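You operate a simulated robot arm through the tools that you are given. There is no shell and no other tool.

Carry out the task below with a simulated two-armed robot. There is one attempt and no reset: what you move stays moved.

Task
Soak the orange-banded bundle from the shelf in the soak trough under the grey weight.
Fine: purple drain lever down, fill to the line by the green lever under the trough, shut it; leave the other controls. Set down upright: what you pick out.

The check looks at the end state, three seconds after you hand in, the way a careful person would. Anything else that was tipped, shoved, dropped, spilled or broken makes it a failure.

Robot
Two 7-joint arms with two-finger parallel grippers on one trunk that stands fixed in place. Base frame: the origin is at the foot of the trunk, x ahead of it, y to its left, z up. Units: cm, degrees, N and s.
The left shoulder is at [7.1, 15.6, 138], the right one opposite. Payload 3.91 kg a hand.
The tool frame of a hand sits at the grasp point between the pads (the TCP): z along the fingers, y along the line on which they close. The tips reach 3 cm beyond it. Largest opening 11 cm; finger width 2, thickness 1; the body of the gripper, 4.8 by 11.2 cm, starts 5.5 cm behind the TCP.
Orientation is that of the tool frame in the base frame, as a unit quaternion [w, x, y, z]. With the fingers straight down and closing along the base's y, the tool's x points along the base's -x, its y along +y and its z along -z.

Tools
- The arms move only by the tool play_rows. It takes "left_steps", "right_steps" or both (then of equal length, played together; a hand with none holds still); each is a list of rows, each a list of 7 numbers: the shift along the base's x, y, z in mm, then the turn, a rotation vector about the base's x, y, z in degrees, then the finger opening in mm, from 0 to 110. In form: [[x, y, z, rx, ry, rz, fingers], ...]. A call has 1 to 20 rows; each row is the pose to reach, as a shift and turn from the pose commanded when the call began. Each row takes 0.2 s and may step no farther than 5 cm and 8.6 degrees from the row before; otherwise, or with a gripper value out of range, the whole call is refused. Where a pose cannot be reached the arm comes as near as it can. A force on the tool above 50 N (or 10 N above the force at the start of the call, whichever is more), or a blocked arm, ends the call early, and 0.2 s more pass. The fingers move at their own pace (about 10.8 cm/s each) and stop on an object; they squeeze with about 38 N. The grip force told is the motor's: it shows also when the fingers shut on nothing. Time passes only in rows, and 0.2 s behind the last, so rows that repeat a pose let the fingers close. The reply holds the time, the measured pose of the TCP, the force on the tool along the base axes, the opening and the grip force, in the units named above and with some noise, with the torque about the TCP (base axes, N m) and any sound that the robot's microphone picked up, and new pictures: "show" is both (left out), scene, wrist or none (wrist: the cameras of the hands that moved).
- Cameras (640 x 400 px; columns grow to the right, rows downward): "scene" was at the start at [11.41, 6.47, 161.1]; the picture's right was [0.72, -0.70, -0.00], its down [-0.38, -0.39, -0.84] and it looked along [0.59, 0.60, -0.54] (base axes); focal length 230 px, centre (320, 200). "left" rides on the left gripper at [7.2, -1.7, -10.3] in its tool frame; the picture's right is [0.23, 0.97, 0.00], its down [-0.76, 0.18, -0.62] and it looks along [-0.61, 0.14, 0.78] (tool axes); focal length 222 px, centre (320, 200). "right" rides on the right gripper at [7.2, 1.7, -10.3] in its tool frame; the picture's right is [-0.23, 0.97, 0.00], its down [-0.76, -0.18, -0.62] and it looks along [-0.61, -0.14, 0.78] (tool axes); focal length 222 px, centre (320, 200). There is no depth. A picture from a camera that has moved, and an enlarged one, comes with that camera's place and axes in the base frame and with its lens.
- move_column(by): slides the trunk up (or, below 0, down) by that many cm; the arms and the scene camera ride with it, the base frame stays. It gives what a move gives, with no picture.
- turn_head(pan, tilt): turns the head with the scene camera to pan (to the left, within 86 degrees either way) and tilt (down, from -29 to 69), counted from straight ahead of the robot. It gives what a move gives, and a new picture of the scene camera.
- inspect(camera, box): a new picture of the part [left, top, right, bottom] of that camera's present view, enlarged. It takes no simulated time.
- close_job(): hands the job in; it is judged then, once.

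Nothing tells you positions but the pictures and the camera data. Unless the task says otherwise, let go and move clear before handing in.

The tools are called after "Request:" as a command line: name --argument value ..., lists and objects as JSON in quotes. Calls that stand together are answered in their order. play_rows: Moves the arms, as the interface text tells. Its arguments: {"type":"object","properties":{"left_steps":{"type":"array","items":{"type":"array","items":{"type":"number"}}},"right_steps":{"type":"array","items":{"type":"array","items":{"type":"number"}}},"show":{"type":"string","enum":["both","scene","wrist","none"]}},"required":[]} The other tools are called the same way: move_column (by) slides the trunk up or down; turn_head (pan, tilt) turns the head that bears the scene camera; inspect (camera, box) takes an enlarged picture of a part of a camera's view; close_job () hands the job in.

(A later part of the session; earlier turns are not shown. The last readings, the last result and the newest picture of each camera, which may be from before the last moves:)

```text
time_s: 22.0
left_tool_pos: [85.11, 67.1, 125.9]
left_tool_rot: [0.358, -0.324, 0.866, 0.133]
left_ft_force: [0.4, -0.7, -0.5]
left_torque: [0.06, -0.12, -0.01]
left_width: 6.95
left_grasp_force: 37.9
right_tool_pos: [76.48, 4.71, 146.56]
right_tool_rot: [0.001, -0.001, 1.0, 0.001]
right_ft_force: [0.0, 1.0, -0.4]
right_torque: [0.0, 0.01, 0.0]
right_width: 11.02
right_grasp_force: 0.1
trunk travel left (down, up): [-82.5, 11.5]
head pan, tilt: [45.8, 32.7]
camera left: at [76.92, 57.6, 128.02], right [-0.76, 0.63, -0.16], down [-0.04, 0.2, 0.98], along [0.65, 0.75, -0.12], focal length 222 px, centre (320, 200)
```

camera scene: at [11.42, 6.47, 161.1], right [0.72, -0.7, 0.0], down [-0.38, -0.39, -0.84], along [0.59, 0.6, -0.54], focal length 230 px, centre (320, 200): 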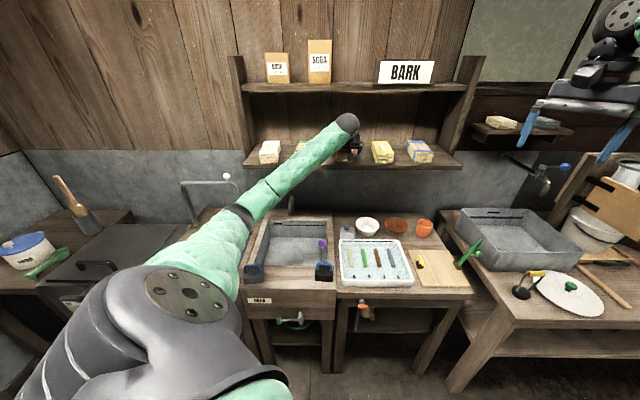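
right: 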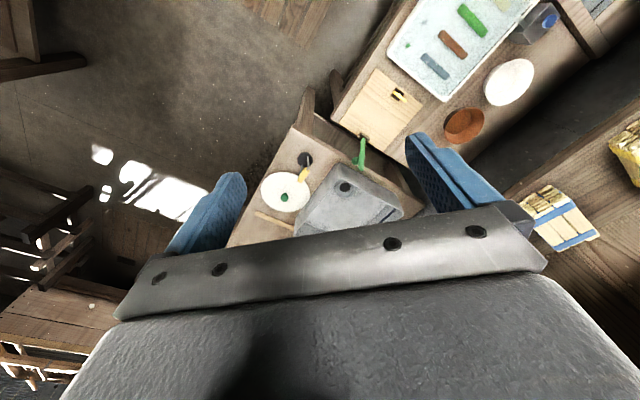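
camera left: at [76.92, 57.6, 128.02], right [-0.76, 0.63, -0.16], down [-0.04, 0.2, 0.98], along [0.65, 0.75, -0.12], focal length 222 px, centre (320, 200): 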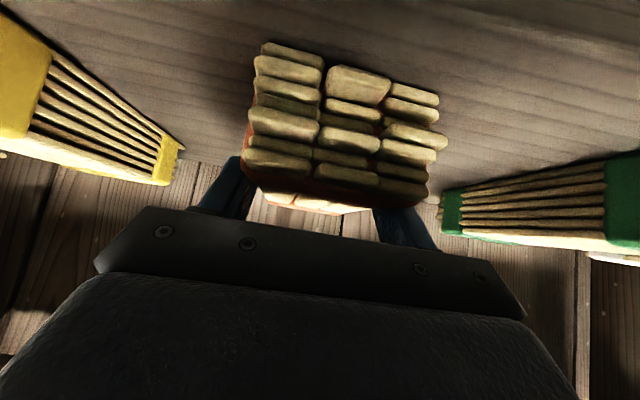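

The bundle is gripped at a width of 6.95 cm. I'll lift it slightly and draw it straight out of the shelf. Then I'll set it on the ledge between the weights so I can regrip it vertically.

Request:
play_rows --left_steps '[[0, 0, 6, 0, 0, 0, 30], [-7, -7, 12, 0, 0, 0, 30], [-21, -21, 18, 0, 0, 0, 30], [-50, -50, 22, 0, 0, 0, 30], [-84, -84, 24, 0, 0, 0, 30], [-118, -118, 24, 0, 0, 0, 30], [-152, -152, 24, 0, 0, 0, 30], [-186, -186, 24, 0, 0, 0, 30]]'

```text
time_s: 23.8
left_tool_pos: [66.73, 48.5, 128.3]
left_tool_rot: [0.36, -0.323, 0.865, 0.133]
left_ft_force: [-0.6, 1.0, -2.2]
left_torque: [-0.06, 0.01, -0.01]
left_width: 6.95
left_grasp_force: 38.2
right_tool_pos: [76.19, 4.68, 146.8]
right_tool_rot: [0.001, 0.0, 1.0, 0.0]
right_ft_force: [-0.4, 0.0, -0.3]
right_torque: [0.01, -0.03, -0.02]
right_width: 10.98
right_grasp_force: 0.1
trunk travel left (down, up): [-82.5, 11.5]
head pan, tilt: [45.8, 32.7]
camera scene: at [11.14, 6.54, 161.11], right [0.72, -0.7, 0.0], down [-0.38, -0.39, -0.84], along [0.59, 0.6, -0.54], focal length 230 px, centre (320, 200)
camera left: at [58.4, 38.99, 130.61], right [-0.76, 0.63, -0.16], down [-0.04, 0.2, 0.98], along [0.65, 0.75, -0.12], focal length 222 px, centre (320, 200)
```

scene: 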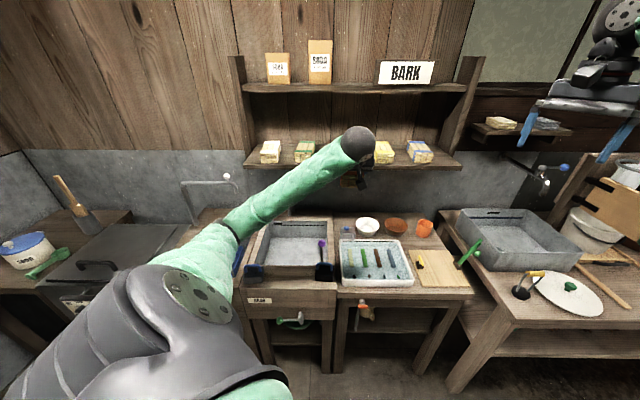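
left: 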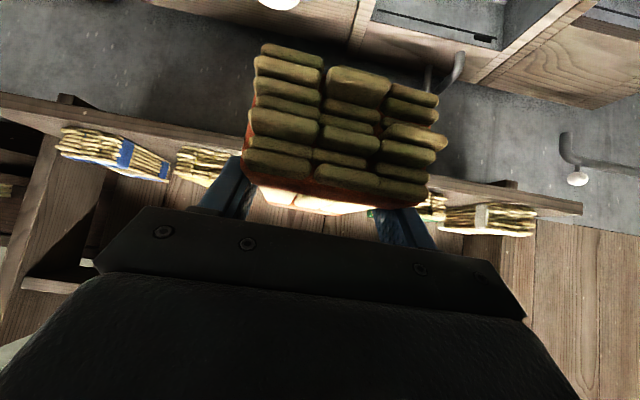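

Request:
play_rows --left_steps '[[-21, 19, -28, 0, 0, 1, 30], [-43, 38, -57, 0, 0, 2, 30], [-64, 57, -86, 0, 0, 3, 30], [-86, 75, -115, 0, 0, 4, 30], [-107, 94, -144, 0, 0, 4, 30], [-129, 113, -172, 0, 0, 4, 30], [-150, 132, -201, 0, 0, 4, 30], [-172, 151, -230, 0, 0, 4, 30], [-172, 151, -230, 0, 0, 4, 30]]'

```text
time_s: 25.8
left_tool_pos: [49.4, 63.61, 105.03]
left_tool_rot: [0.354, -0.354, 0.853, 0.146]
left_ft_force: [0.2, 0.5, -1.9]
left_torque: [-0.02, 0.05, -0.01]
left_width: 6.92
left_grasp_force: 37.7
right_tool_pos: [76.53, 4.67, 146.49]
right_tool_rot: [-0.001, -0.001, 1.0, 0.0]
right_ft_force: [-0.6, 0.5, -0.5]
right_torque: [-0.01, 0.0, 0.01]
right_width: 11.0
right_grasp_force: 0.0
trunk travel left (down, up): [-82.5, 11.5]
head pan, tilt: [45.8, 32.7]
camera scene: at [11.5, 6.47, 161.09], right [0.72, -0.7, 0.0], down [-0.38, -0.39, -0.84], along [0.59, 0.6, -0.54], focal length 230 px, centre (320, 200)
camera left: at [41.79, 53.68, 107.3], right [-0.8, 0.57, -0.16], down [-0.06, 0.2, 0.98], along [0.59, 0.79, -0.12], focal length 222 px, centre (320, 200)
```

scene: 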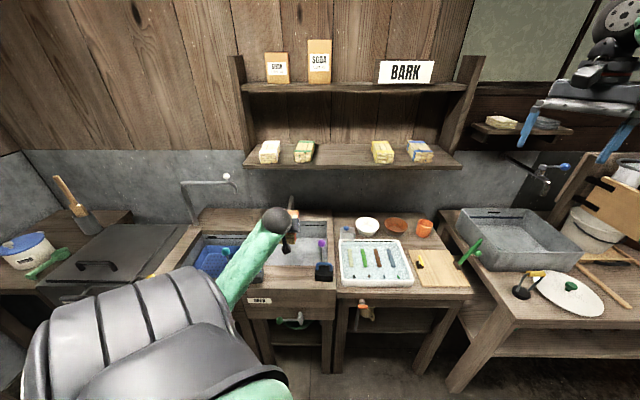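
left: 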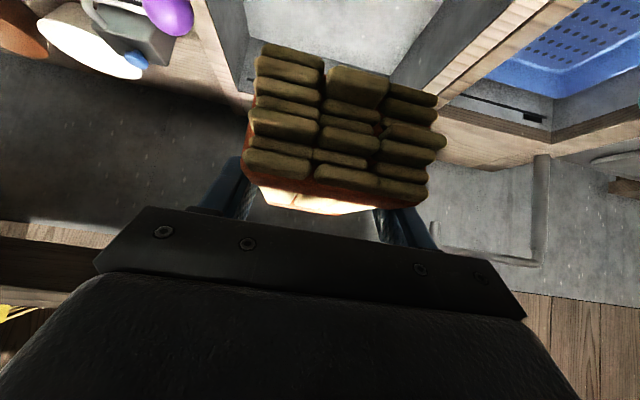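

The bundle is secure. The trough is deep enough front to back for the 45° hand to place it directly, so I'll skip the ledge. I'll carry it over the back half of the trough first.

Request:
play_rows --left_steps '[[27, 27, -30, 0, 0, 0, 30], [54, 54, -60, 0, 0, 0, 30], [81, 81, -90, 0, 0, 0, 30], [108, 108, -115, 0, 0, 0, 30], [135, 135, -130, 0, 0, 0, 30], [135, 135, -130, 0, 0, 0, 30]]'

Request:
inspect --camera "scene" --box '[230, 180, 350, 290]'

```text
time_s: 27.2
left_tool_pos: [62.99, 76.92, 92.23]
left_tool_rot: [0.354, -0.353, 0.854, 0.145]
left_ft_force: [-14.2, -22.8, -4.1]
left_torque: [-0.61, 0.38, 0.23]
left_width: 6.93
left_grasp_force: 38.3
right_tool_pos: [76.25, 4.62, 146.64]
right_tool_rot: [0.0, 0.0, 1.0, 0.0]
right_ft_force: [0.1, 0.0, 0.0]
right_torque: [-0.01, 0.02, 0.02]
right_width: 11.0
right_grasp_force: 0.1
trunk travel left (down, up): [-82.5, 11.5]
head pan, tilt: [45.8, 32.7]
camera scene: at [11.29, 6.3, 161.11], right [0.72, -0.7, 0.0], down [-0.38, -0.39, -0.84], along [0.59, 0.6, -0.54], focal length 230 px, centre (320, 200)
camera left: at [55.3, 66.89, 94.38], right [-0.8, 0.58, -0.16], down [-0.06, 0.2, 0.98], along [0.6, 0.79, -0.12], focal length 222 px, centre (320, 200)
```

scene: 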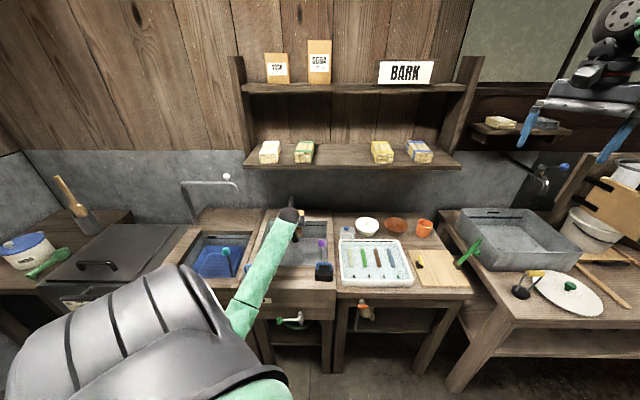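
left: 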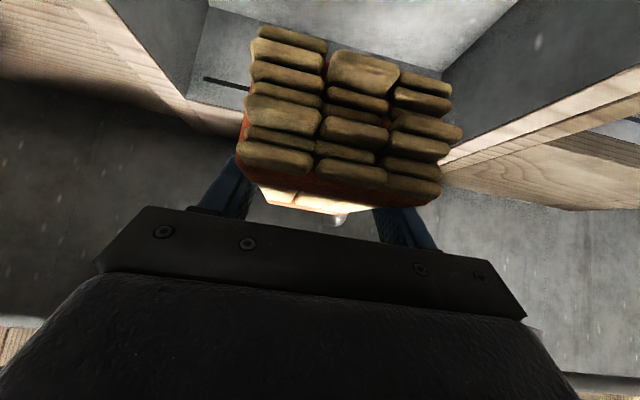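

```text
3.64 times, centred on (290, 235) of scene
camera zoom: at [11.29, 6.3, 161.11], right [0.72, -0.7, 0.0], down [-0.38, -0.39, -0.84], along [0.59, 0.6, -0.54], focal length 835 px, centre (429, 73)
```

zoom: 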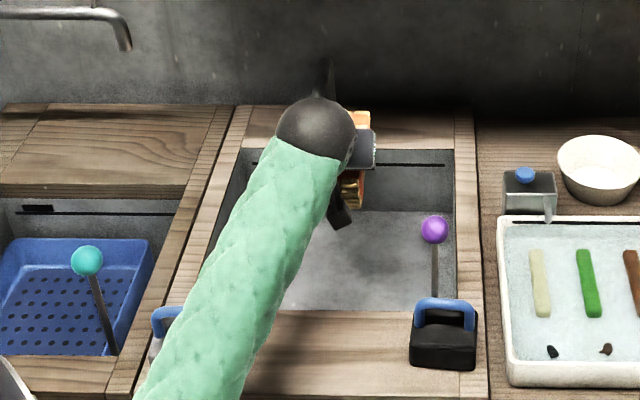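

The force reading of about 27 N shows the bundle's far end is touching the spout at the back. I'll back off straight away and move the hand right, clear of the spout.

Request:
play_rows --left_steps '[[-14, -14, 0, 0, 0, 0, 30], [-21, -21, 0, 0, 0, 0, 30], [-5, -40, 0, 0, 0, 0, 30], [3, -48, 0, 0, 0, 0, 30], [3, -48, 0, 0, 0, 0, 30]]'

Request:
inspect --camera "scene" --box '[230, 180, 350, 290]'

```text
time_s: 28.4
left_tool_pos: [63.3, 72.31, 92.28]
left_tool_rot: [0.353, -0.355, 0.853, 0.146]
left_ft_force: [-1.0, -0.2, -1.7]
left_torque: [0.02, 0.03, 0.0]
left_width: 6.98
left_grasp_force: 38.0
right_tool_pos: [76.29, 4.7, 146.63]
right_tool_rot: [0.0, -0.001, 1.0, 0.001]
right_ft_force: [-0.2, 0.2, 0.2]
right_torque: [0.0, -0.02, 0.0]
right_width: 10.99
right_grasp_force: 0.1
trunk travel left (down, up): [-82.5, 11.5]
head pan, tilt: [45.8, 32.7]
camera scene: at [11.39, 6.47, 161.1], right [0.72, -0.7, 0.0], down [-0.38, -0.39, -0.84], along [0.59, 0.6, -0.54], focal length 230 px, centre (320, 200)
camera left: at [55.67, 62.26, 94.35], right [-0.8, 0.57, -0.16], down [-0.06, 0.2, 0.98], along [0.59, 0.79, -0.12], focal length 222 px, centre (320, 200)
```

scene: 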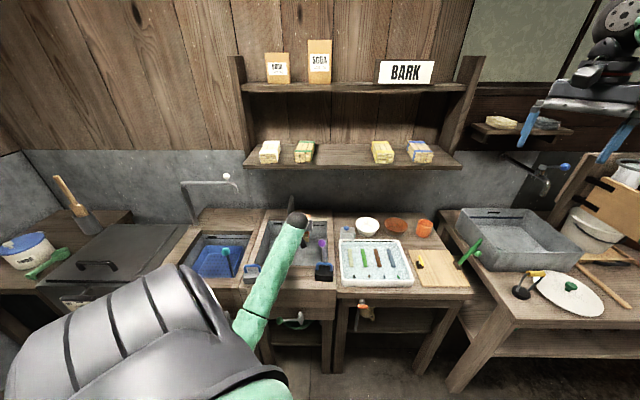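
left: 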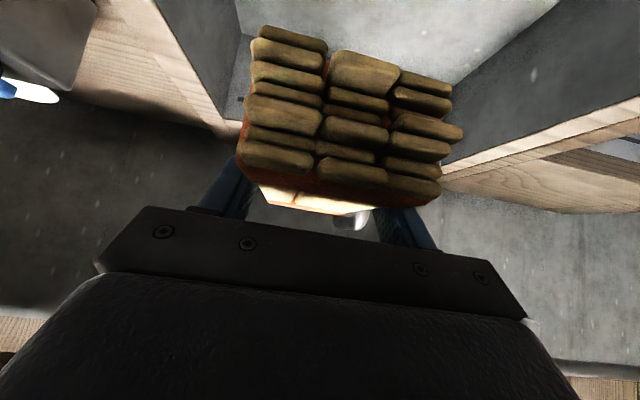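

```text
3.64 times, centred on (290, 235) of scene
camera zoom: at [11.39, 6.47, 161.1], right [0.72, -0.7, 0.0], down [-0.38, -0.39, -0.84], along [0.59, 0.6, -0.54], focal length 835 px, centre (429, 73)
```

zoom: 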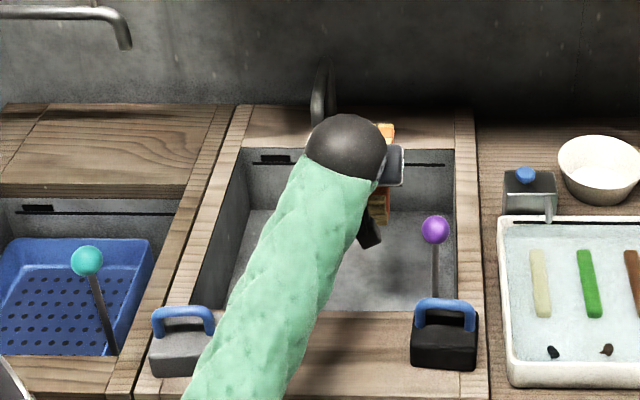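

Request:
play_rows --left_steps '[[9, 9, 0, 0, 0, 0, 30], [18, 18, 0, 0, 0, 0, 30], [18, 18, -30, 0, 0, 0, 30], [18, 18, -60, 0, 0, 0, 30], [18, 18, -90, 0, 0, 0, 30], [18, 18, -120, 0, 0, 0, 30], [18, 18, -140, 0, 0, 0, 30]]'

Request:
inspect --camera "scene" --box '[230, 180, 350, 290]'

```text
time_s: 30.0
left_tool_pos: [65.11, 74.14, 78.34]
left_tool_rot: [0.354, -0.354, 0.853, 0.146]
left_ft_force: [-0.1, 0.4, -1.2]
left_torque: [-0.01, 0.06, 0.0]
left_width: 6.96
left_grasp_force: 37.9
right_tool_pos: [76.3, 4.69, 146.59]
right_tool_rot: [0.0, -0.001, 1.0, 0.001]
right_ft_force: [0.0, 0.5, -0.6]
right_torque: [-0.01, 0.04, 0.01]
right_width: 10.97
right_grasp_force: 0.0
trunk travel left (down, up): [-82.5, 11.5]
head pan, tilt: [45.8, 32.7]
camera scene: at [11.45, 6.48, 161.1], right [0.72, -0.7, 0.0], down [-0.38, -0.39, -0.84], along [0.59, 0.6, -0.54], focal length 230 px, centre (320, 200)
camera left: at [57.5, 64.0, 80.55], right [-0.8, 0.57, -0.16], down [-0.06, 0.2, 0.98], along [0.59, 0.79, -0.12], focal length 222 px, centre (320, 200)
```

scene: 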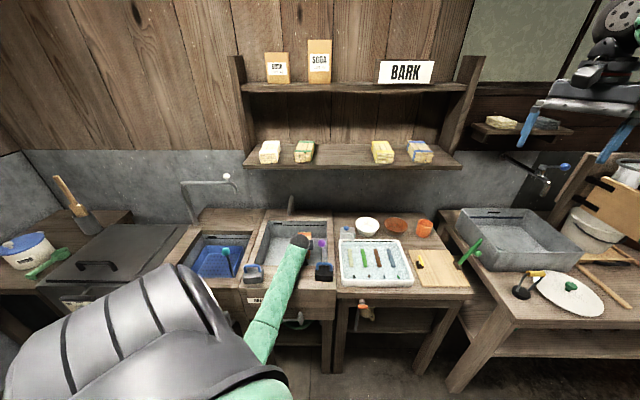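
left: 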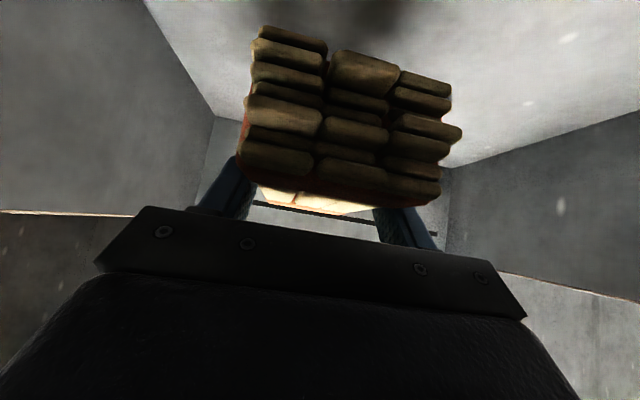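

```text
3.64 times, centred on (290, 235) of scene
camera zoom: at [11.45, 6.48, 161.1], right [0.72, -0.7, 0.0], down [-0.38, -0.39, -0.84], along [0.59, 0.6, -0.54], focal length 835 px, centre (429, 73)
```

zoom: 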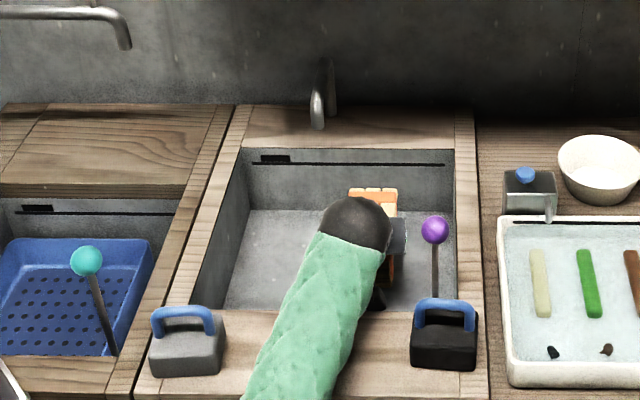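

Request:
play_rows --left_steps '[[0, 0, -15, 0, 0, 0, 30], [0, 0, -28, 0, 0, 0, 30], [0, 0, -36, 0, 0, 0, 30], [0, 0, -41, 0, 0, 0, 30]]'

Request:
inspect --camera "scene" --box '[230, 180, 350, 290]'

```text
time_s: 31.0
left_tool_pos: [65.04, 74.31, 74.97]
left_tool_rot: [0.357, -0.355, 0.851, 0.148]
left_ft_force: [0.0, -0.6, -1.4]
left_torque: [-0.04, 0.02, 0.02]
left_width: 6.98
left_grasp_force: 37.7
right_tool_pos: [76.19, 4.59, 146.73]
right_tool_rot: [0.0, -0.001, 1.0, 0.002]
right_ft_force: [-0.5, 0.3, -0.3]
right_torque: [-0.01, 0.02, 0.02]
right_width: 10.97
right_grasp_force: 0.0
trunk travel left (down, up): [-82.5, 11.5]
head pan, tilt: [45.8, 32.7]
camera scene: at [11.25, 6.26, 161.25], right [0.72, -0.7, 0.0], down [-0.38, -0.39, -0.84], along [0.59, 0.6, -0.54], focal length 230 px, centre (320, 200)
camera left: at [57.44, 64.2, 77.01], right [-0.8, 0.57, -0.16], down [-0.06, 0.19, 0.98], along [0.59, 0.8, -0.12], focal length 222 px, centre (320, 200)
```

scene: 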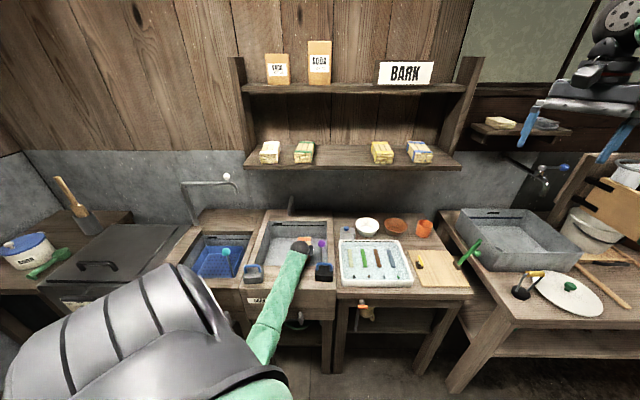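
left: 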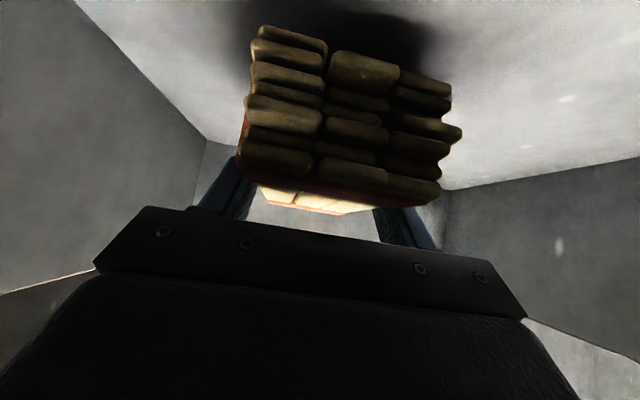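

```text
3.64 times, centred on (290, 235) of scene
camera zoom: at [11.25, 6.26, 161.25], right [0.72, -0.7, 0.0], down [-0.38, -0.39, -0.84], along [0.59, 0.6, -0.54], focal length 835 px, centre (429, 73)
```

zoom: 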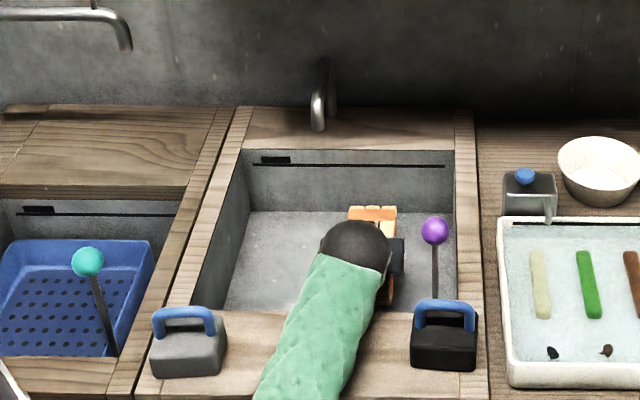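

The hand stopped about 7 mm short with no force on the tool, and the trunk shifted slightly, so the forearm is probably resting on the front ledge. I'll ease up, raise the trunk for a steeper forearm, and lower again.

Request:
play_rows --left_steps '[[0, 0, 12, 0, 0, 0, 30], [0, 0, 25, 0, 0, 0, 30]]' --show "none"

Request:
move_column --by 10

```text
time_s: 31.6
left_tool_pos: [65.02, 73.92, 76.61]
left_tool_rot: [0.353, -0.354, 0.854, 0.145]
left_ft_force: [-0.4, -0.3, -1.4]
left_torque: [-0.01, 0.0, 0.01]
left_width: 6.96
left_grasp_force: 37.8
right_tool_pos: [76.32, 4.58, 146.54]
right_tool_rot: [0.0, -0.001, 1.0, -0.001]
right_ft_force: [0.4, -0.7, -0.8]
right_torque: [0.0, -0.03, -0.01]
right_width: 10.99
right_grasp_force: 0.1
trunk travel left (down, up): [-82.5, 11.5]
head pan, tilt: [45.8, 32.7]
```

```text
time_s: 32.9
left_tool_pos: [65.0, 74.01, 86.58]
left_tool_rot: [0.353, -0.354, 0.853, 0.146]
left_ft_force: [0.8, -0.4, -1.8]
left_torque: [-0.06, 0.05, 0.02]
left_width: 6.97
left_grasp_force: 37.7
right_tool_pos: [76.44, 4.68, 156.49]
right_tool_rot: [0.0, -0.001, 1.0, 0.0]
right_ft_force: [0.5, 0.8, -0.6]
right_torque: [0.03, -0.01, 0.02]
right_width: 10.98
right_grasp_force: 0.1
trunk travel left (down, up): [-92.5, 1.5]
head pan, tilt: [45.8, 32.7]
```

Request:
play_rows --left_steps '[[0, 0, -30, 0, 0, 0, 30], [0, 0, -60, 0, 0, 0, 30], [0, 0, -90, 0, 0, 0, 30], [0, 0, -110, 0, 0, 0, 30], [0, 0, -120, 0, 0, 0, 30], [0, 0, -120, 0, 0, 0, 30]]'

Request:
inspect --camera "scene" --box '[230, 190, 350, 300]'

```text
time_s: 34.3
left_tool_pos: [65.04, 74.14, 74.67]
left_tool_rot: [0.354, -0.354, 0.853, 0.146]
left_ft_force: [0.7, -0.5, -1.2]
left_torque: [0.01, -0.02, 0.0]
left_width: 6.97
left_grasp_force: 38.1
right_tool_pos: [76.39, 4.73, 156.57]
right_tool_rot: [0.0, -0.001, 1.0, 0.0]
right_ft_force: [-0.5, -1.0, -0.3]
right_torque: [0.01, 0.02, -0.02]
right_width: 11.03
right_grasp_force: 0.0
trunk travel left (down, up): [-92.5, 1.5]
head pan, tilt: [45.8, 32.7]
camera scene: at [11.43, 6.46, 171.1], right [0.72, -0.7, 0.0], down [-0.38, -0.39, -0.84], along [0.59, 0.6, -0.54], focal length 230 px, centre (320, 200)
camera left: at [57.4, 64.05, 76.85], right [-0.8, 0.57, -0.16], down [-0.06, 0.2, 0.98], along [0.59, 0.79, -0.12], focal length 222 px, centre (320, 200)
```

scene: 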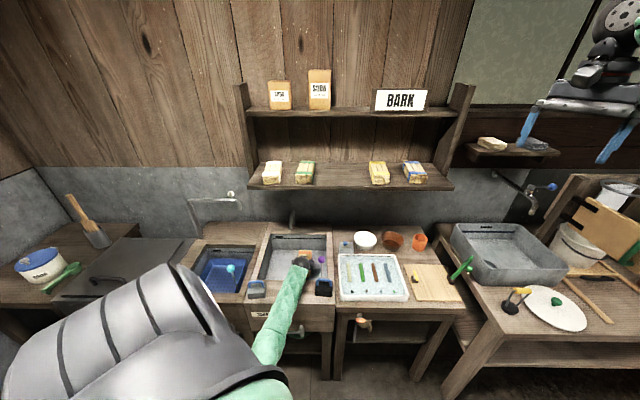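
left: 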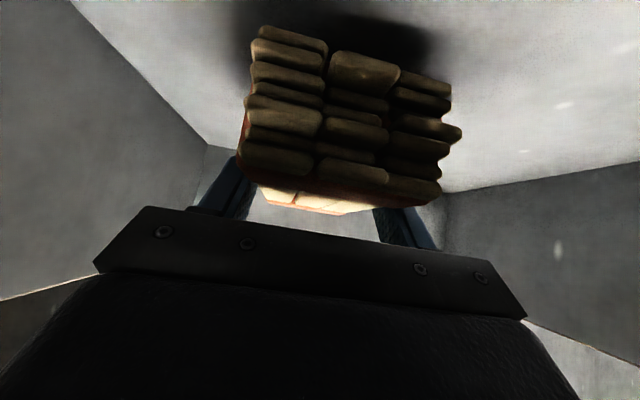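

```text
3.64 times, centred on (290, 245) of scene
camera zoom: at [11.43, 6.46, 171.1], right [0.72, -0.7, 0.0], down [-0.38, -0.39, -0.84], along [0.59, 0.6, -0.54], focal length 835 px, centre (429, 36)
```

zoom: 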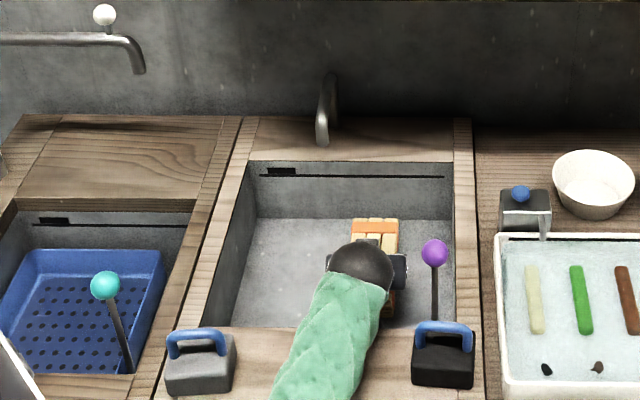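

Request:
play_rows --left_steps '[[0, 0, -4, 0, 0, 0, 30], [0, 0, -8, 0, 0, 0, 30], [0, 0, -8, 0, 0, 0, 30]]' --show "wrist"

```text
time_s: 35.1
left_tool_pos: [65.05, 74.12, 73.91]
left_tool_rot: [0.354, -0.354, 0.853, 0.147]
left_ft_force: [-0.4, 0.3, -2.1]
left_torque: [-0.01, 0.06, 0.02]
left_width: 6.95
left_grasp_force: 37.6
right_tool_pos: [76.38, 4.59, 156.56]
right_tool_rot: [0.0, -0.001, 1.0, 0.0]
right_ft_force: [-0.3, 0.2, 0.6]
right_torque: [0.0, 0.03, -0.05]
right_width: 11.01
right_grasp_force: 0.1
trunk travel left (down, up): [-92.5, 1.5]
head pan, tilt: [45.8, 32.7]
camera left: at [57.4, 64.02, 76.0], right [-0.8, 0.57, -0.16], down [-0.06, 0.2, 0.98], along [0.59, 0.79, -0.12], focal length 222 px, centre (320, 200)
```

left: 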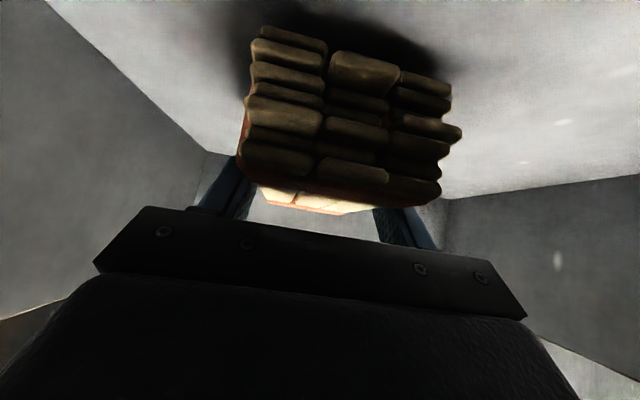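

Request:
play_rows --left_steps '[[0, 0, -4, 0, 0, 0, 30], [0, 0, -8, 0, 0, 0, 30], [0, 0, -8, 0, 0, 0, 30]]' --show "wrist"

```text
time_s: 35.9
left_tool_pos: [64.92, 74.12, 73.02]
left_tool_rot: [0.354, -0.353, 0.853, 0.146]
left_ft_force: [0.0, 0.8, -1.0]
left_torque: [-0.01, -0.02, 0.0]
left_width: 6.96
left_grasp_force: 37.7
right_tool_pos: [76.45, 4.67, 156.68]
right_tool_rot: [0.0, -0.001, 1.0, 0.001]
right_ft_force: [0.0, 0.2, 0.6]
right_torque: [0.0, -0.03, -0.01]
right_width: 11.03
right_grasp_force: 0.1
trunk travel left (down, up): [-92.5, 1.5]
head pan, tilt: [45.8, 32.7]
camera left: at [57.42, 64.03, 75.22], right [-0.8, 0.57, -0.16], down [-0.06, 0.2, 0.98], along [0.59, 0.79, -0.12], focal length 222 px, centre (320, 200)
```

left: 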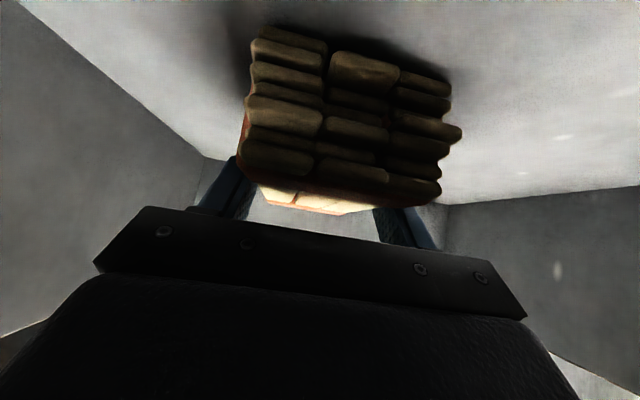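

Request:
play_rows --left_steps '[[0, 0, -4, 0, 0, 0, 30], [0, 0, -8, 0, 0, 0, 30], [0, 0, -8, 0, 0, 0, 30]]' --show "both"

```text
time_s: 36.7
left_tool_pos: [65.1, 74.08, 72.71]
left_tool_rot: [0.357, -0.354, 0.852, 0.147]
left_ft_force: [0.7, 2.4, 30.3]
left_torque: [-0.02, 0.18, 0.09]
left_width: 6.96
left_grasp_force: 38.3
right_tool_pos: [76.26, 4.42, 156.76]
right_tool_rot: [0.0, -0.001, 1.0, 0.001]
right_ft_force: [-0.2, -0.1, -0.2]
right_torque: [0.02, 0.02, 0.0]
right_width: 11.01
right_grasp_force: 0.1
trunk travel left (down, up): [-92.5, 1.5]
head pan, tilt: [45.8, 32.7]
camera scene: at [11.18, 6.18, 171.17], right [0.72, -0.7, 0.0], down [-0.38, -0.39, -0.84], along [0.59, 0.6, -0.54], focal length 230 px, centre (320, 200)
camera left: at [57.43, 64.06, 74.91], right [-0.8, 0.58, -0.16], down [-0.06, 0.19, 0.98], along [0.59, 0.8, -0.12], focal length 222 px, centre (320, 200)
```

scene: 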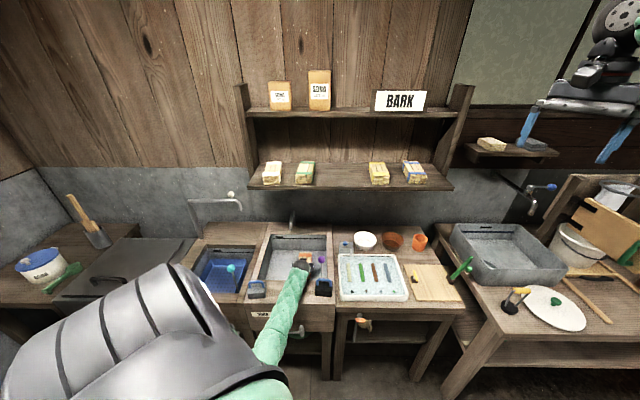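
left: 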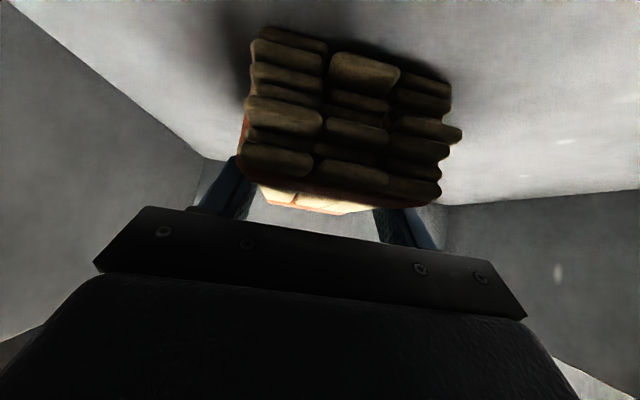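

There is 30 N of contact, so the bundle is on the trough floor. I'll relieve the press slightly, open, and lift straight up.

Request:
play_rows --left_steps '[[0, 0, 5, 0, 0, 0, 30], [0, 0, 5, 0, 0, 0, 60], [0, 0, 5, 0, 0, 0, 90], [0, 0, 5, 0, 0, 0, 100], [0, 0, 25, 0, 0, 0, 100], [0, 0, 60, 0, 0, 0, 100], [0, 0, 100, 0, 0, 0, 100], [0, 0, 140, 0, 0, 0, 100], [0, 0, 180, 0, 0, 0, 100], [-35, -35, 200, 0, 0, 0, 100], [-70, -70, 220, 0, 0, 0, 100]]'

Request:
inspect --camera "scene" --box '[230, 190, 350, 300]'

```text
refused: row 10 steps farther than a row can; nothing moved
```

```text
3.64 times, centred on (290, 245) of scene
camera zoom: at [11.18, 6.18, 171.17], right [0.72, -0.7, 0.0], down [-0.38, -0.39, -0.84], along [0.59, 0.6, -0.54], focal length 835 px, centre (429, 36)
```

zoom: 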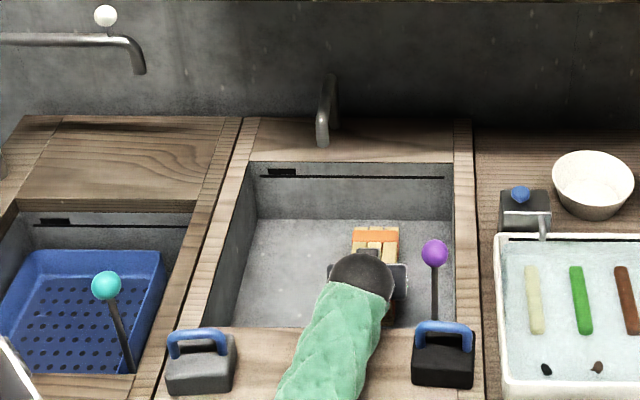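

Request:
play_rows --left_steps '[[0, 0, 5, 0, 0, 0, 30], [0, 0, 5, 0, 0, 0, 60], [0, 0, 5, 0, 0, 0, 90], [0, 0, 5, 0, 0, 0, 100], [0, 0, 25, 0, 0, 0, 100], [0, 0, 60, 0, 0, 0, 100], [0, 0, 100, 0, 0, 0, 100], [0, 0, 140, 0, 0, 0, 100], [0, 0, 180, 0, 0, 0, 100], [-30, -30, 200, 0, 0, 0, 100], [-60, -60, 220, 0, 0, 0, 100]]'

Request:
inspect --camera "scene" --box '[230, 190, 350, 300]'

```text
time_s: 39.1
left_tool_pos: [58.88, 68.0, 94.24]
left_tool_rot: [0.354, -0.353, 0.854, 0.146]
left_ft_force: [-0.3, -0.3, 0.8]
left_torque: [0.03, -0.02, 0.01]
left_width: 10.0
left_grasp_force: 0.0
right_tool_pos: [76.19, 4.6, 156.66]
right_tool_rot: [0.0, -0.001, 1.0, 0.001]
right_ft_force: [-0.9, -0.8, 0.0]
right_torque: [0.04, 0.02, 0.02]
right_width: 11.02
right_grasp_force: 0.2
trunk travel left (down, up): [-92.5, 1.5]
head pan, tilt: [45.8, 32.7]
camera scene: at [11.28, 6.29, 171.12], right [0.72, -0.7, 0.0], down [-0.38, -0.39, -0.84], along [0.59, 0.6, -0.54], focal length 230 px, centre (320, 200)
camera left: at [51.25, 57.87, 96.48], right [-0.8, 0.57, -0.16], down [-0.06, 0.19, 0.98], along [0.59, 0.8, -0.12], focal length 222 px, centre (320, 200)
```

scene: 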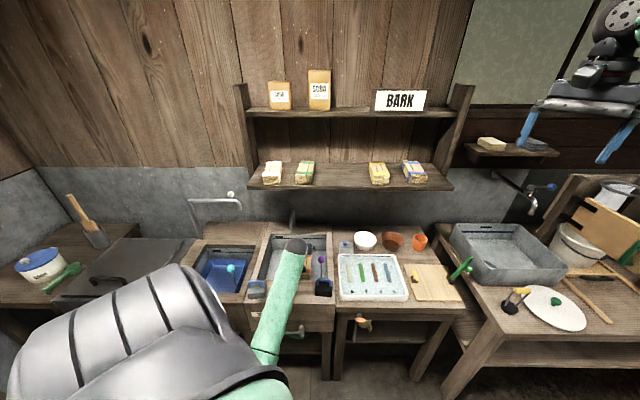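
left: 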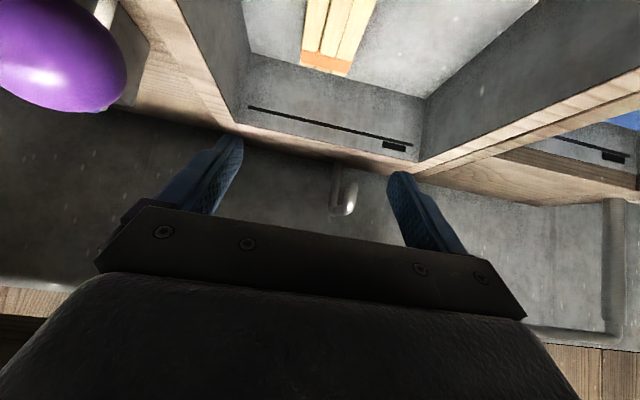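

```text
3.64 times, centred on (290, 245) of scene
camera zoom: at [11.28, 6.29, 171.12], right [0.72, -0.7, 0.0], down [-0.38, -0.39, -0.84], along [0.59, 0.6, -0.54], focal length 835 px, centre (429, 36)
```

zoom: 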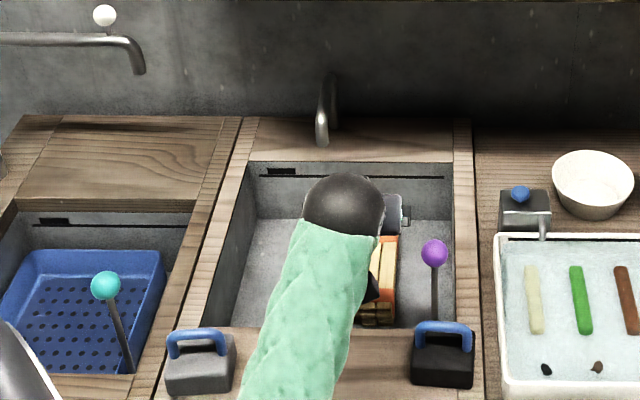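

The bundle is flat on the trough floor. Next I'll rise, turn the hand back to vertical, and yaw it so the fingers close across the grey weight's handle.

Request:
play_rows --left_steps '[[0, 0, 40, 0, 0, 0, 100], [-20, -4, 75, -5.3, 5.3, 0, 100], [-45, -8, 105, -10.6, 10.6, 0, 100], [-70, -12, 130, -15.9, 15.9, 0, 100], [-95, -16, 145, -21.2, 21.2, 0, 100], [-120, -20, 150, -26.5, 26.5, 0, 100], [-144, -22, 150, -31.8, 31.8, 0, 100], [-144, -22, 150, -31.8, 31.8, 0, 100]]' --show "wrist"

Request:
play_rows --left_steps '[[0, 0, 0, 0, 0, -8, 100], [0, 0, 0, 0, 0, -16, 100], [0, 0, 0, 0, 0, -24, 100], [0, 0, 0, 0, 0, -32, 100], [0, 0, 0, 0, 0, -40, 100], [0, 0, 0, 0, 0, -48, 100], [0, 0, 0, 0, 0, -56, 100], [0, 0, 0, 0, 0, -64, 100], [0, 0, 0, 0, 0, -72, 100], [0, 0, 0, 0, 0, -80, 100], [0, 0, 0, 0, 0, -88, 100], [0, 0, 0, 0, 0, -90, 100]]'

Request:
inspect --camera "scene" --box '[230, 190, 350, 300]'

```text
time_s: 40.9
left_tool_pos: [44.83, 65.83, 109.23]
left_tool_rot: [0.0, -0.384, 0.923, 0.0]
left_ft_force: [0.0, -0.8, 0.2]
left_torque: [0.0, 0.0, 0.02]
left_width: 9.97
left_grasp_force: 0.0
right_tool_pos: [76.61, 4.46, 156.46]
right_tool_rot: [-0.001, 0.0, 1.0, 0.0]
right_ft_force: [0.6, -0.3, 0.7]
right_torque: [-0.02, 0.0, 0.0]
right_width: 11.0
right_grasp_force: 0.2
trunk travel left (down, up): [-92.5, 1.5]
head pan, tilt: [45.8, 32.7]
camera left: at [40.94, 59.36, 119.69], right [-0.85, 0.53, 0.0], down [0.41, 0.66, 0.62], along [0.33, 0.53, -0.78], focal length 222 px, centre (320, 200)
```

left: 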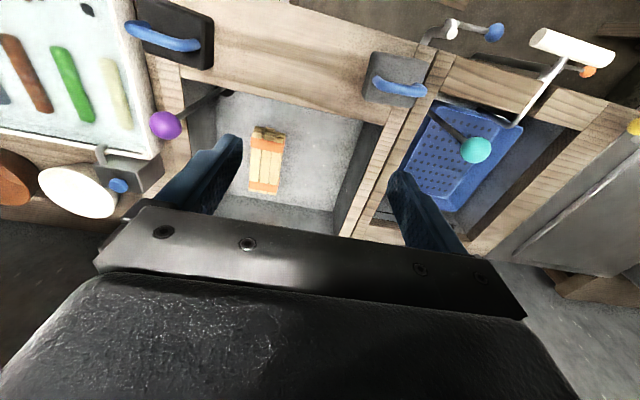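

```text
time_s: 43.5
left_tool_pos: [44.63, 65.89, 109.24]
left_tool_rot: [0.0, 0.382, 0.924, -0.001]
left_ft_force: [-0.2, 0.8, -0.6]
left_torque: [0.0, -0.02, -0.03]
left_width: 9.99
left_grasp_force: 0.0
right_tool_pos: [76.54, 4.71, 156.63]
right_tool_rot: [0.001, -0.001, 1.0, -0.001]
right_ft_force: [0.1, -1.5, 0.3]
right_torque: [0.01, 0.01, -0.02]
right_width: 10.98
right_grasp_force: 0.1
trunk travel left (down, up): [-92.5, 1.5]
head pan, tilt: [45.8, 32.7]
camera scene: at [11.41, 6.47, 171.1], right [0.72, -0.7, 0.0], down [-0.38, -0.39, -0.84], along [0.59, 0.6, -0.54], focal length 230 px, centre (320, 200)
camera left: at [38.35, 69.75, 119.6], right [0.53, 0.85, 0.0], down [0.66, -0.41, 0.62], along [0.53, -0.33, -0.78], focal length 222 px, centre (320, 200)
```

scene: 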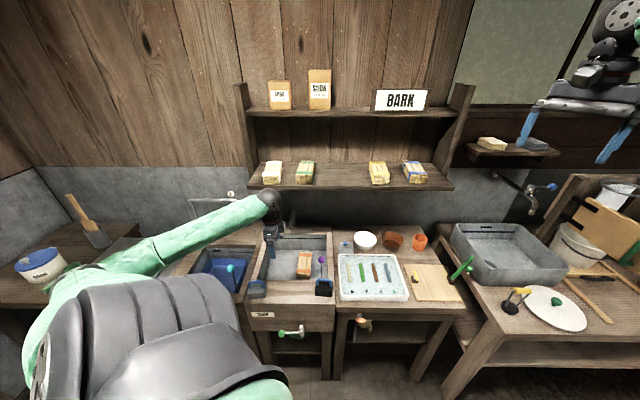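
left: 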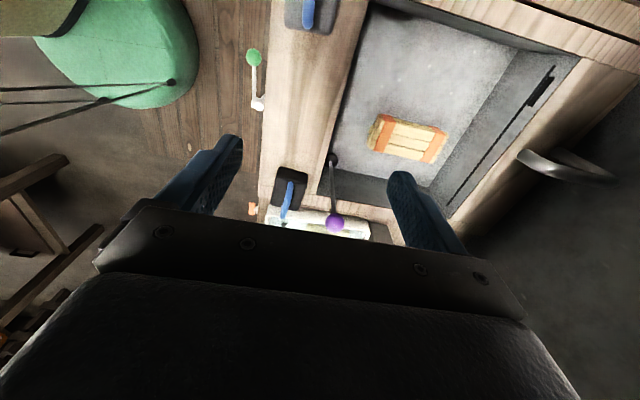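

```text
3.64 times, centred on (290, 245) of scene
camera zoom: at [11.41, 6.47, 171.1], right [0.72, -0.7, 0.0], down [-0.38, -0.39, -0.84], along [0.59, 0.6, -0.54], focal length 835 px, centre (429, 36)
```

zoom: 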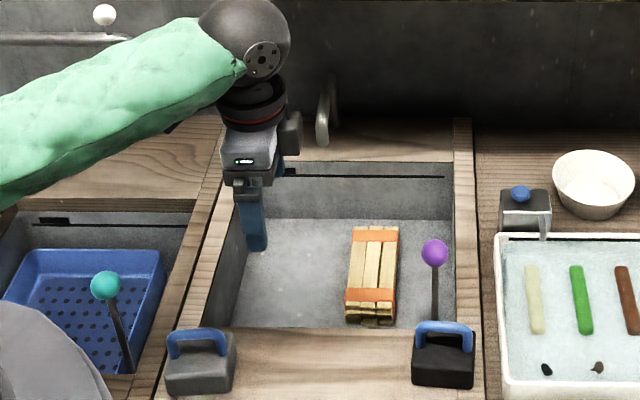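

The bundle is well placed, with its top centre at about (66.7, 75.5, 73.3). The grey handle's bar centre is at about (35.8, 70.2, 89). I'll move over it with the fingers straddling the bar.

Request:
play_rows --left_steps '[[-30, 14, -10, 0, 0, 0, 90], [-60, 29, -30, 0, 0, 0, 90], [-88, 43, -50, 0, 0, 0, 90], [-88, 43, -90, 0, 0, 0, 90], [-88, 43, -130, 0, 0, 0, 80], [-88, 43, -150, 0, 0, 0, 70]]'

Request:
inspect --camera "scene" --box '[230, 220, 320, 300]'

Request:
inspect --camera "left" --box '[160, 60, 480, 260]'

```text
time_s: 44.9
left_tool_pos: [35.88, 70.08, 94.09]
left_tool_rot: [0.001, 0.382, 0.924, -0.002]
left_ft_force: [0.3, 0.0, 0.3]
left_torque: [0.0, -0.03, 0.03]
left_width: 6.97
left_grasp_force: 0.0
right_tool_pos: [76.32, 4.79, 156.6]
right_tool_rot: [0.0, -0.001, 1.0, 0.0]
right_ft_force: [0.3, 0.7, 0.2]
right_torque: [0.0, 0.03, 0.01]
right_width: 11.01
right_grasp_force: 0.0
trunk travel left (down, up): [-92.5, 1.5]
head pan, tilt: [45.8, 32.7]
camera scene: at [11.37, 6.47, 171.11], right [0.72, -0.7, 0.0], down [-0.38, -0.39, -0.84], along [0.59, 0.6, -0.54], focal length 230 px, centre (320, 200)
camera left: at [29.52, 73.98, 104.46], right [0.53, 0.85, 0.0], down [0.67, -0.41, 0.62], along [0.53, -0.33, -0.78], focal length 222 px, centre (320, 200)
```

scene: 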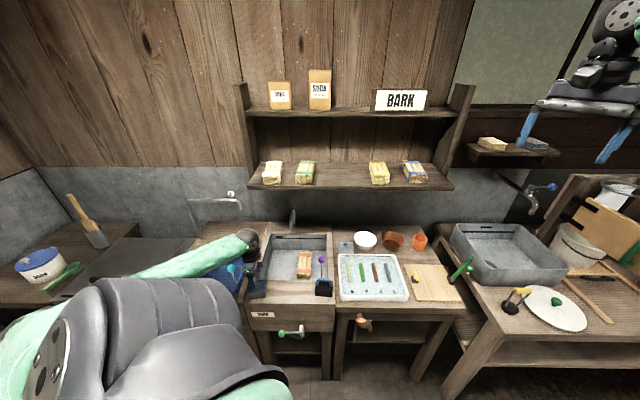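
left: 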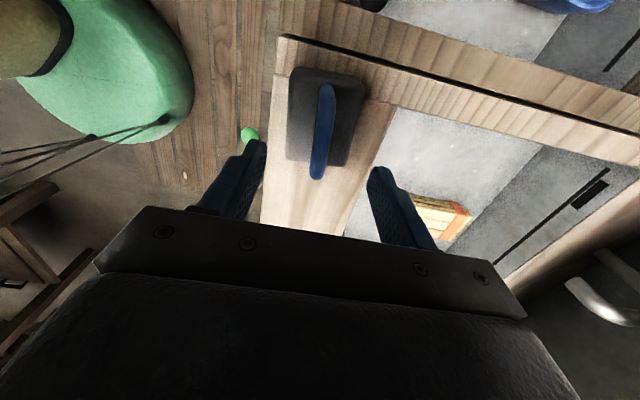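

```text
5.00 times, centred on (275, 260) of scene
camera zoom: at [11.37, 6.47, 171.11], right [0.72, -0.7, 0.0], down [-0.38, -0.39, -0.84], along [0.59, 0.6, -0.54], focal length 1148 px, centre (545, -100)
```

zoom: 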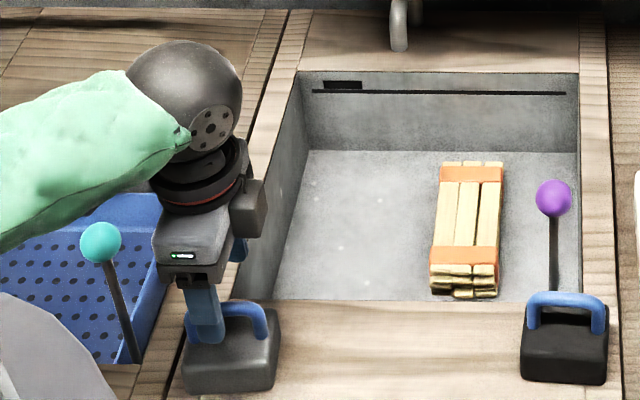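

```text
2.00 times, centred on (320, 160) of left
camera zoom: at [29.52, 73.98, 104.46], right [0.53, 0.85, 0.0], down [0.67, -0.41, 0.62], along [0.53, -0.33, -0.78], focal length 444 px, centre (320, 280)
```

zoom: 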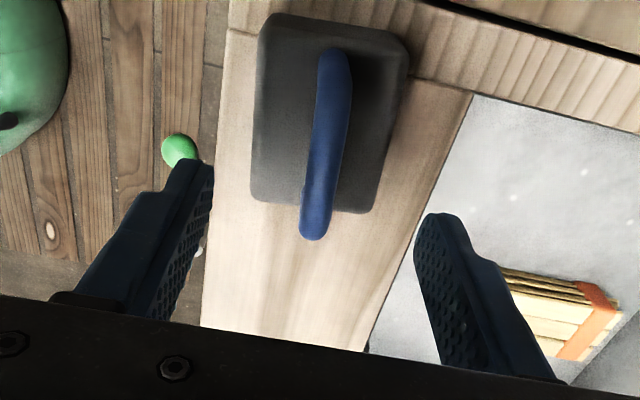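

Request:
inspect --camera "scene" --box '[255, 265, 285, 300]'

Request:
inspect --camera "scene" --box '[305, 265, 345, 300]'

Request:
inspect --camera "left" --box '[260, 40, 400, 200]'

```text
11.43 times, centred on (270, 282) of scene
camera zoom: at [11.37, 6.47, 171.11], right [0.72, -0.7, 0.0], down [-0.38, -0.39, -0.84], along [0.59, 0.6, -0.54], focal length 2623 px, centre (891, -743)
```

zoom: 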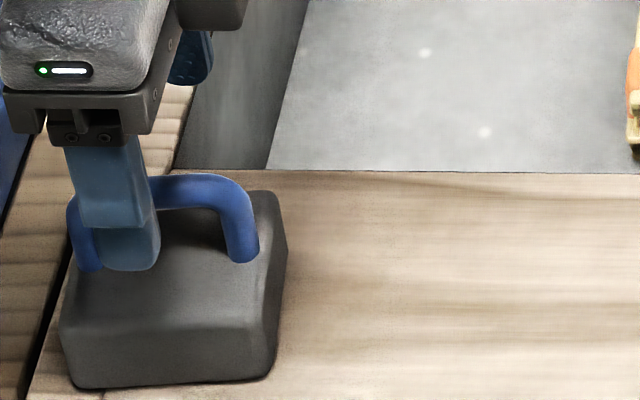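

```text
11.43 times, centred on (325, 282) of scene
camera zoom: at [11.37, 6.47, 171.11], right [0.72, -0.7, 0.0], down [-0.38, -0.39, -0.84], along [0.59, 0.6, -0.54], focal length 2623 px, centre (263, -743)
```

zoom: 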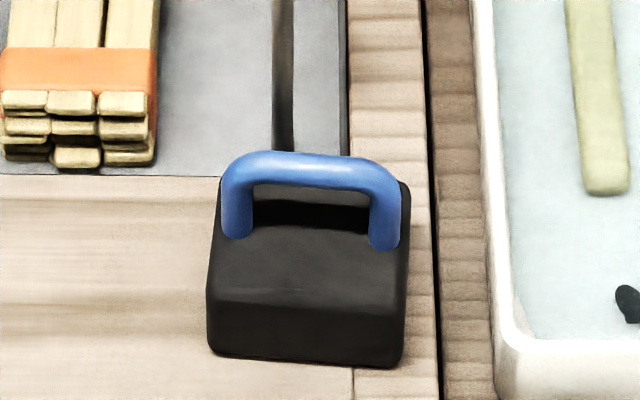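

```text
2.50 times, centred on (330, 120) of left
camera zoom: at [29.52, 73.98, 104.46], right [0.53, 0.85, 0.0], down [0.67, -0.41, 0.62], along [0.53, -0.33, -0.78], focal length 555 px, centre (295, 400)
```

zoom: 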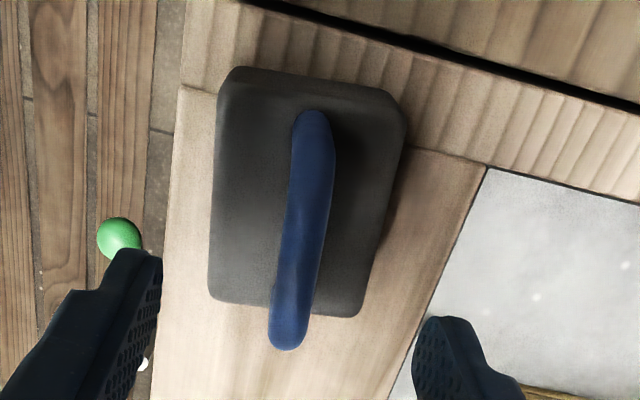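

The bar is at about z 89.3 and the top of the weight's body at about z 85.6. I'll yaw 5° to match the bar, centre on it, lower to z 89.8 and close.

Request:
play_rows --left_steps '[[-5, 3, 0, 0, 0, 5, 60], [-5, 3, -20, 0, 0, 5, 60], [-5, 3, -35, 0, 0, 5, 60], [-5, 3, -42, 0, 0, 5, 60], [-5, 3, -42, 0, 0, 5, 60]]'

Request:
inspect --camera "scene" --box '[255, 265, 285, 300]'

Request:
inspect --camera "left" --box '[200, 40, 440, 240]'

```text
time_s: 46.1
left_tool_pos: [35.36, 70.4, 90.19]
left_tool_rot: [0.001, 0.342, 0.94, -0.001]
left_ft_force: [0.5, 0.0, -0.2]
left_torque: [-0.01, 0.04, 0.01]
left_width: 5.99
left_grasp_force: 0.0
right_tool_pos: [76.34, 4.73, 156.56]
right_tool_rot: [0.0, -0.001, 1.0, 0.0]
right_ft_force: [0.7, -0.2, 0.6]
right_torque: [0.04, 0.0, -0.01]
right_width: 11.02
right_grasp_force: 0.1
trunk travel left (down, up): [-92.5, 1.5]
head pan, tilt: [45.8, 32.7]
camera scene: at [11.41, 6.47, 171.1], right [0.72, -0.7, 0.0], down [-0.38, -0.39, -0.84], along [0.59, 0.6, -0.54], focal length 230 px, centre (320, 200)
camera left: at [28.68, 73.62, 100.38], right [0.45, 0.89, 0.0], down [0.7, -0.35, 0.62], along [0.56, -0.28, -0.78], focal length 222 px, centre (320, 200)
```

scene: 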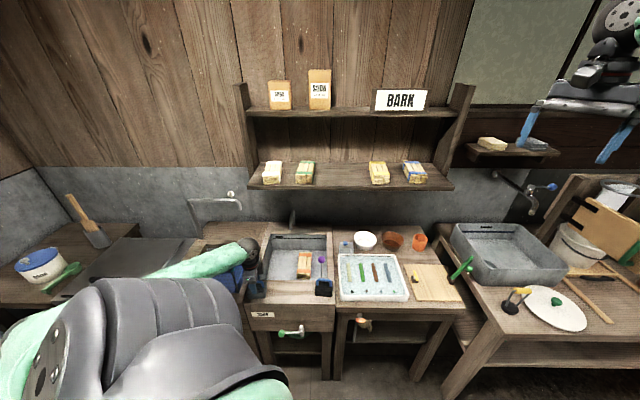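
left: 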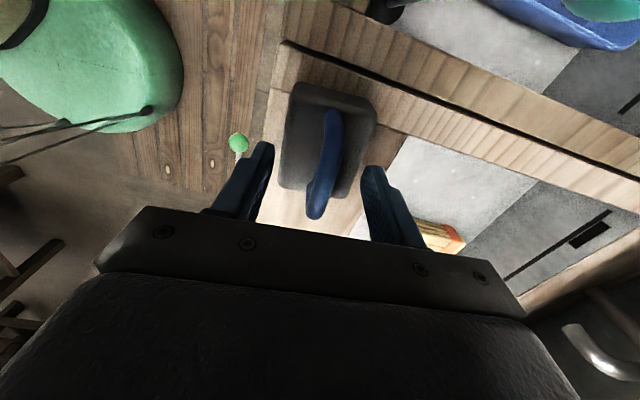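

```text
11.43 times, centred on (270, 282) of scene
camera zoom: at [11.41, 6.47, 171.1], right [0.72, -0.7, 0.0], down [-0.38, -0.39, -0.84], along [0.59, 0.6, -0.54], focal length 2623 px, centre (891, -743)
```

zoom: 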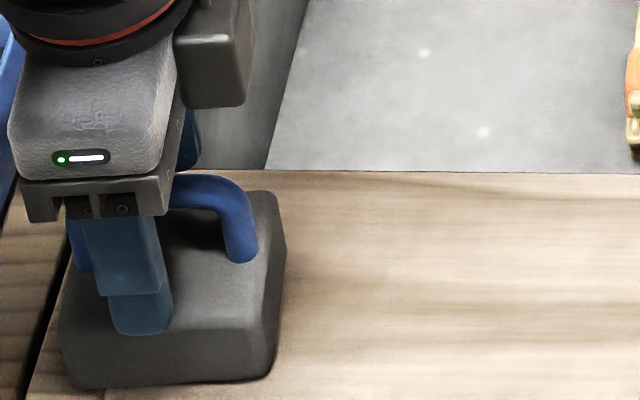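

```text
2.00 times, centred on (320, 140) of left
camera zoom: at [28.68, 73.62, 100.38], right [0.45, 0.89, 0.0], down [0.7, -0.35, 0.62], along [0.56, -0.28, -0.78], focal length 444 px, centre (320, 320)
```

zoom: 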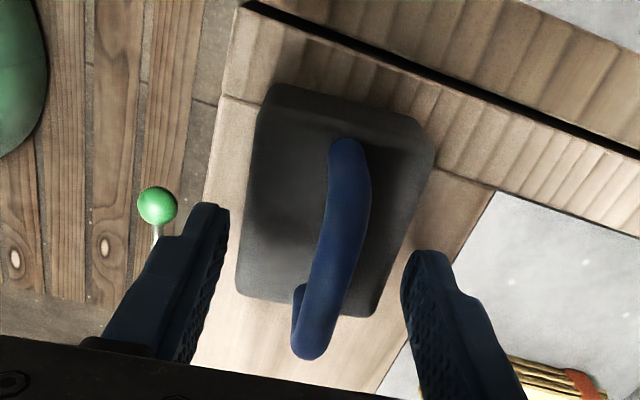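

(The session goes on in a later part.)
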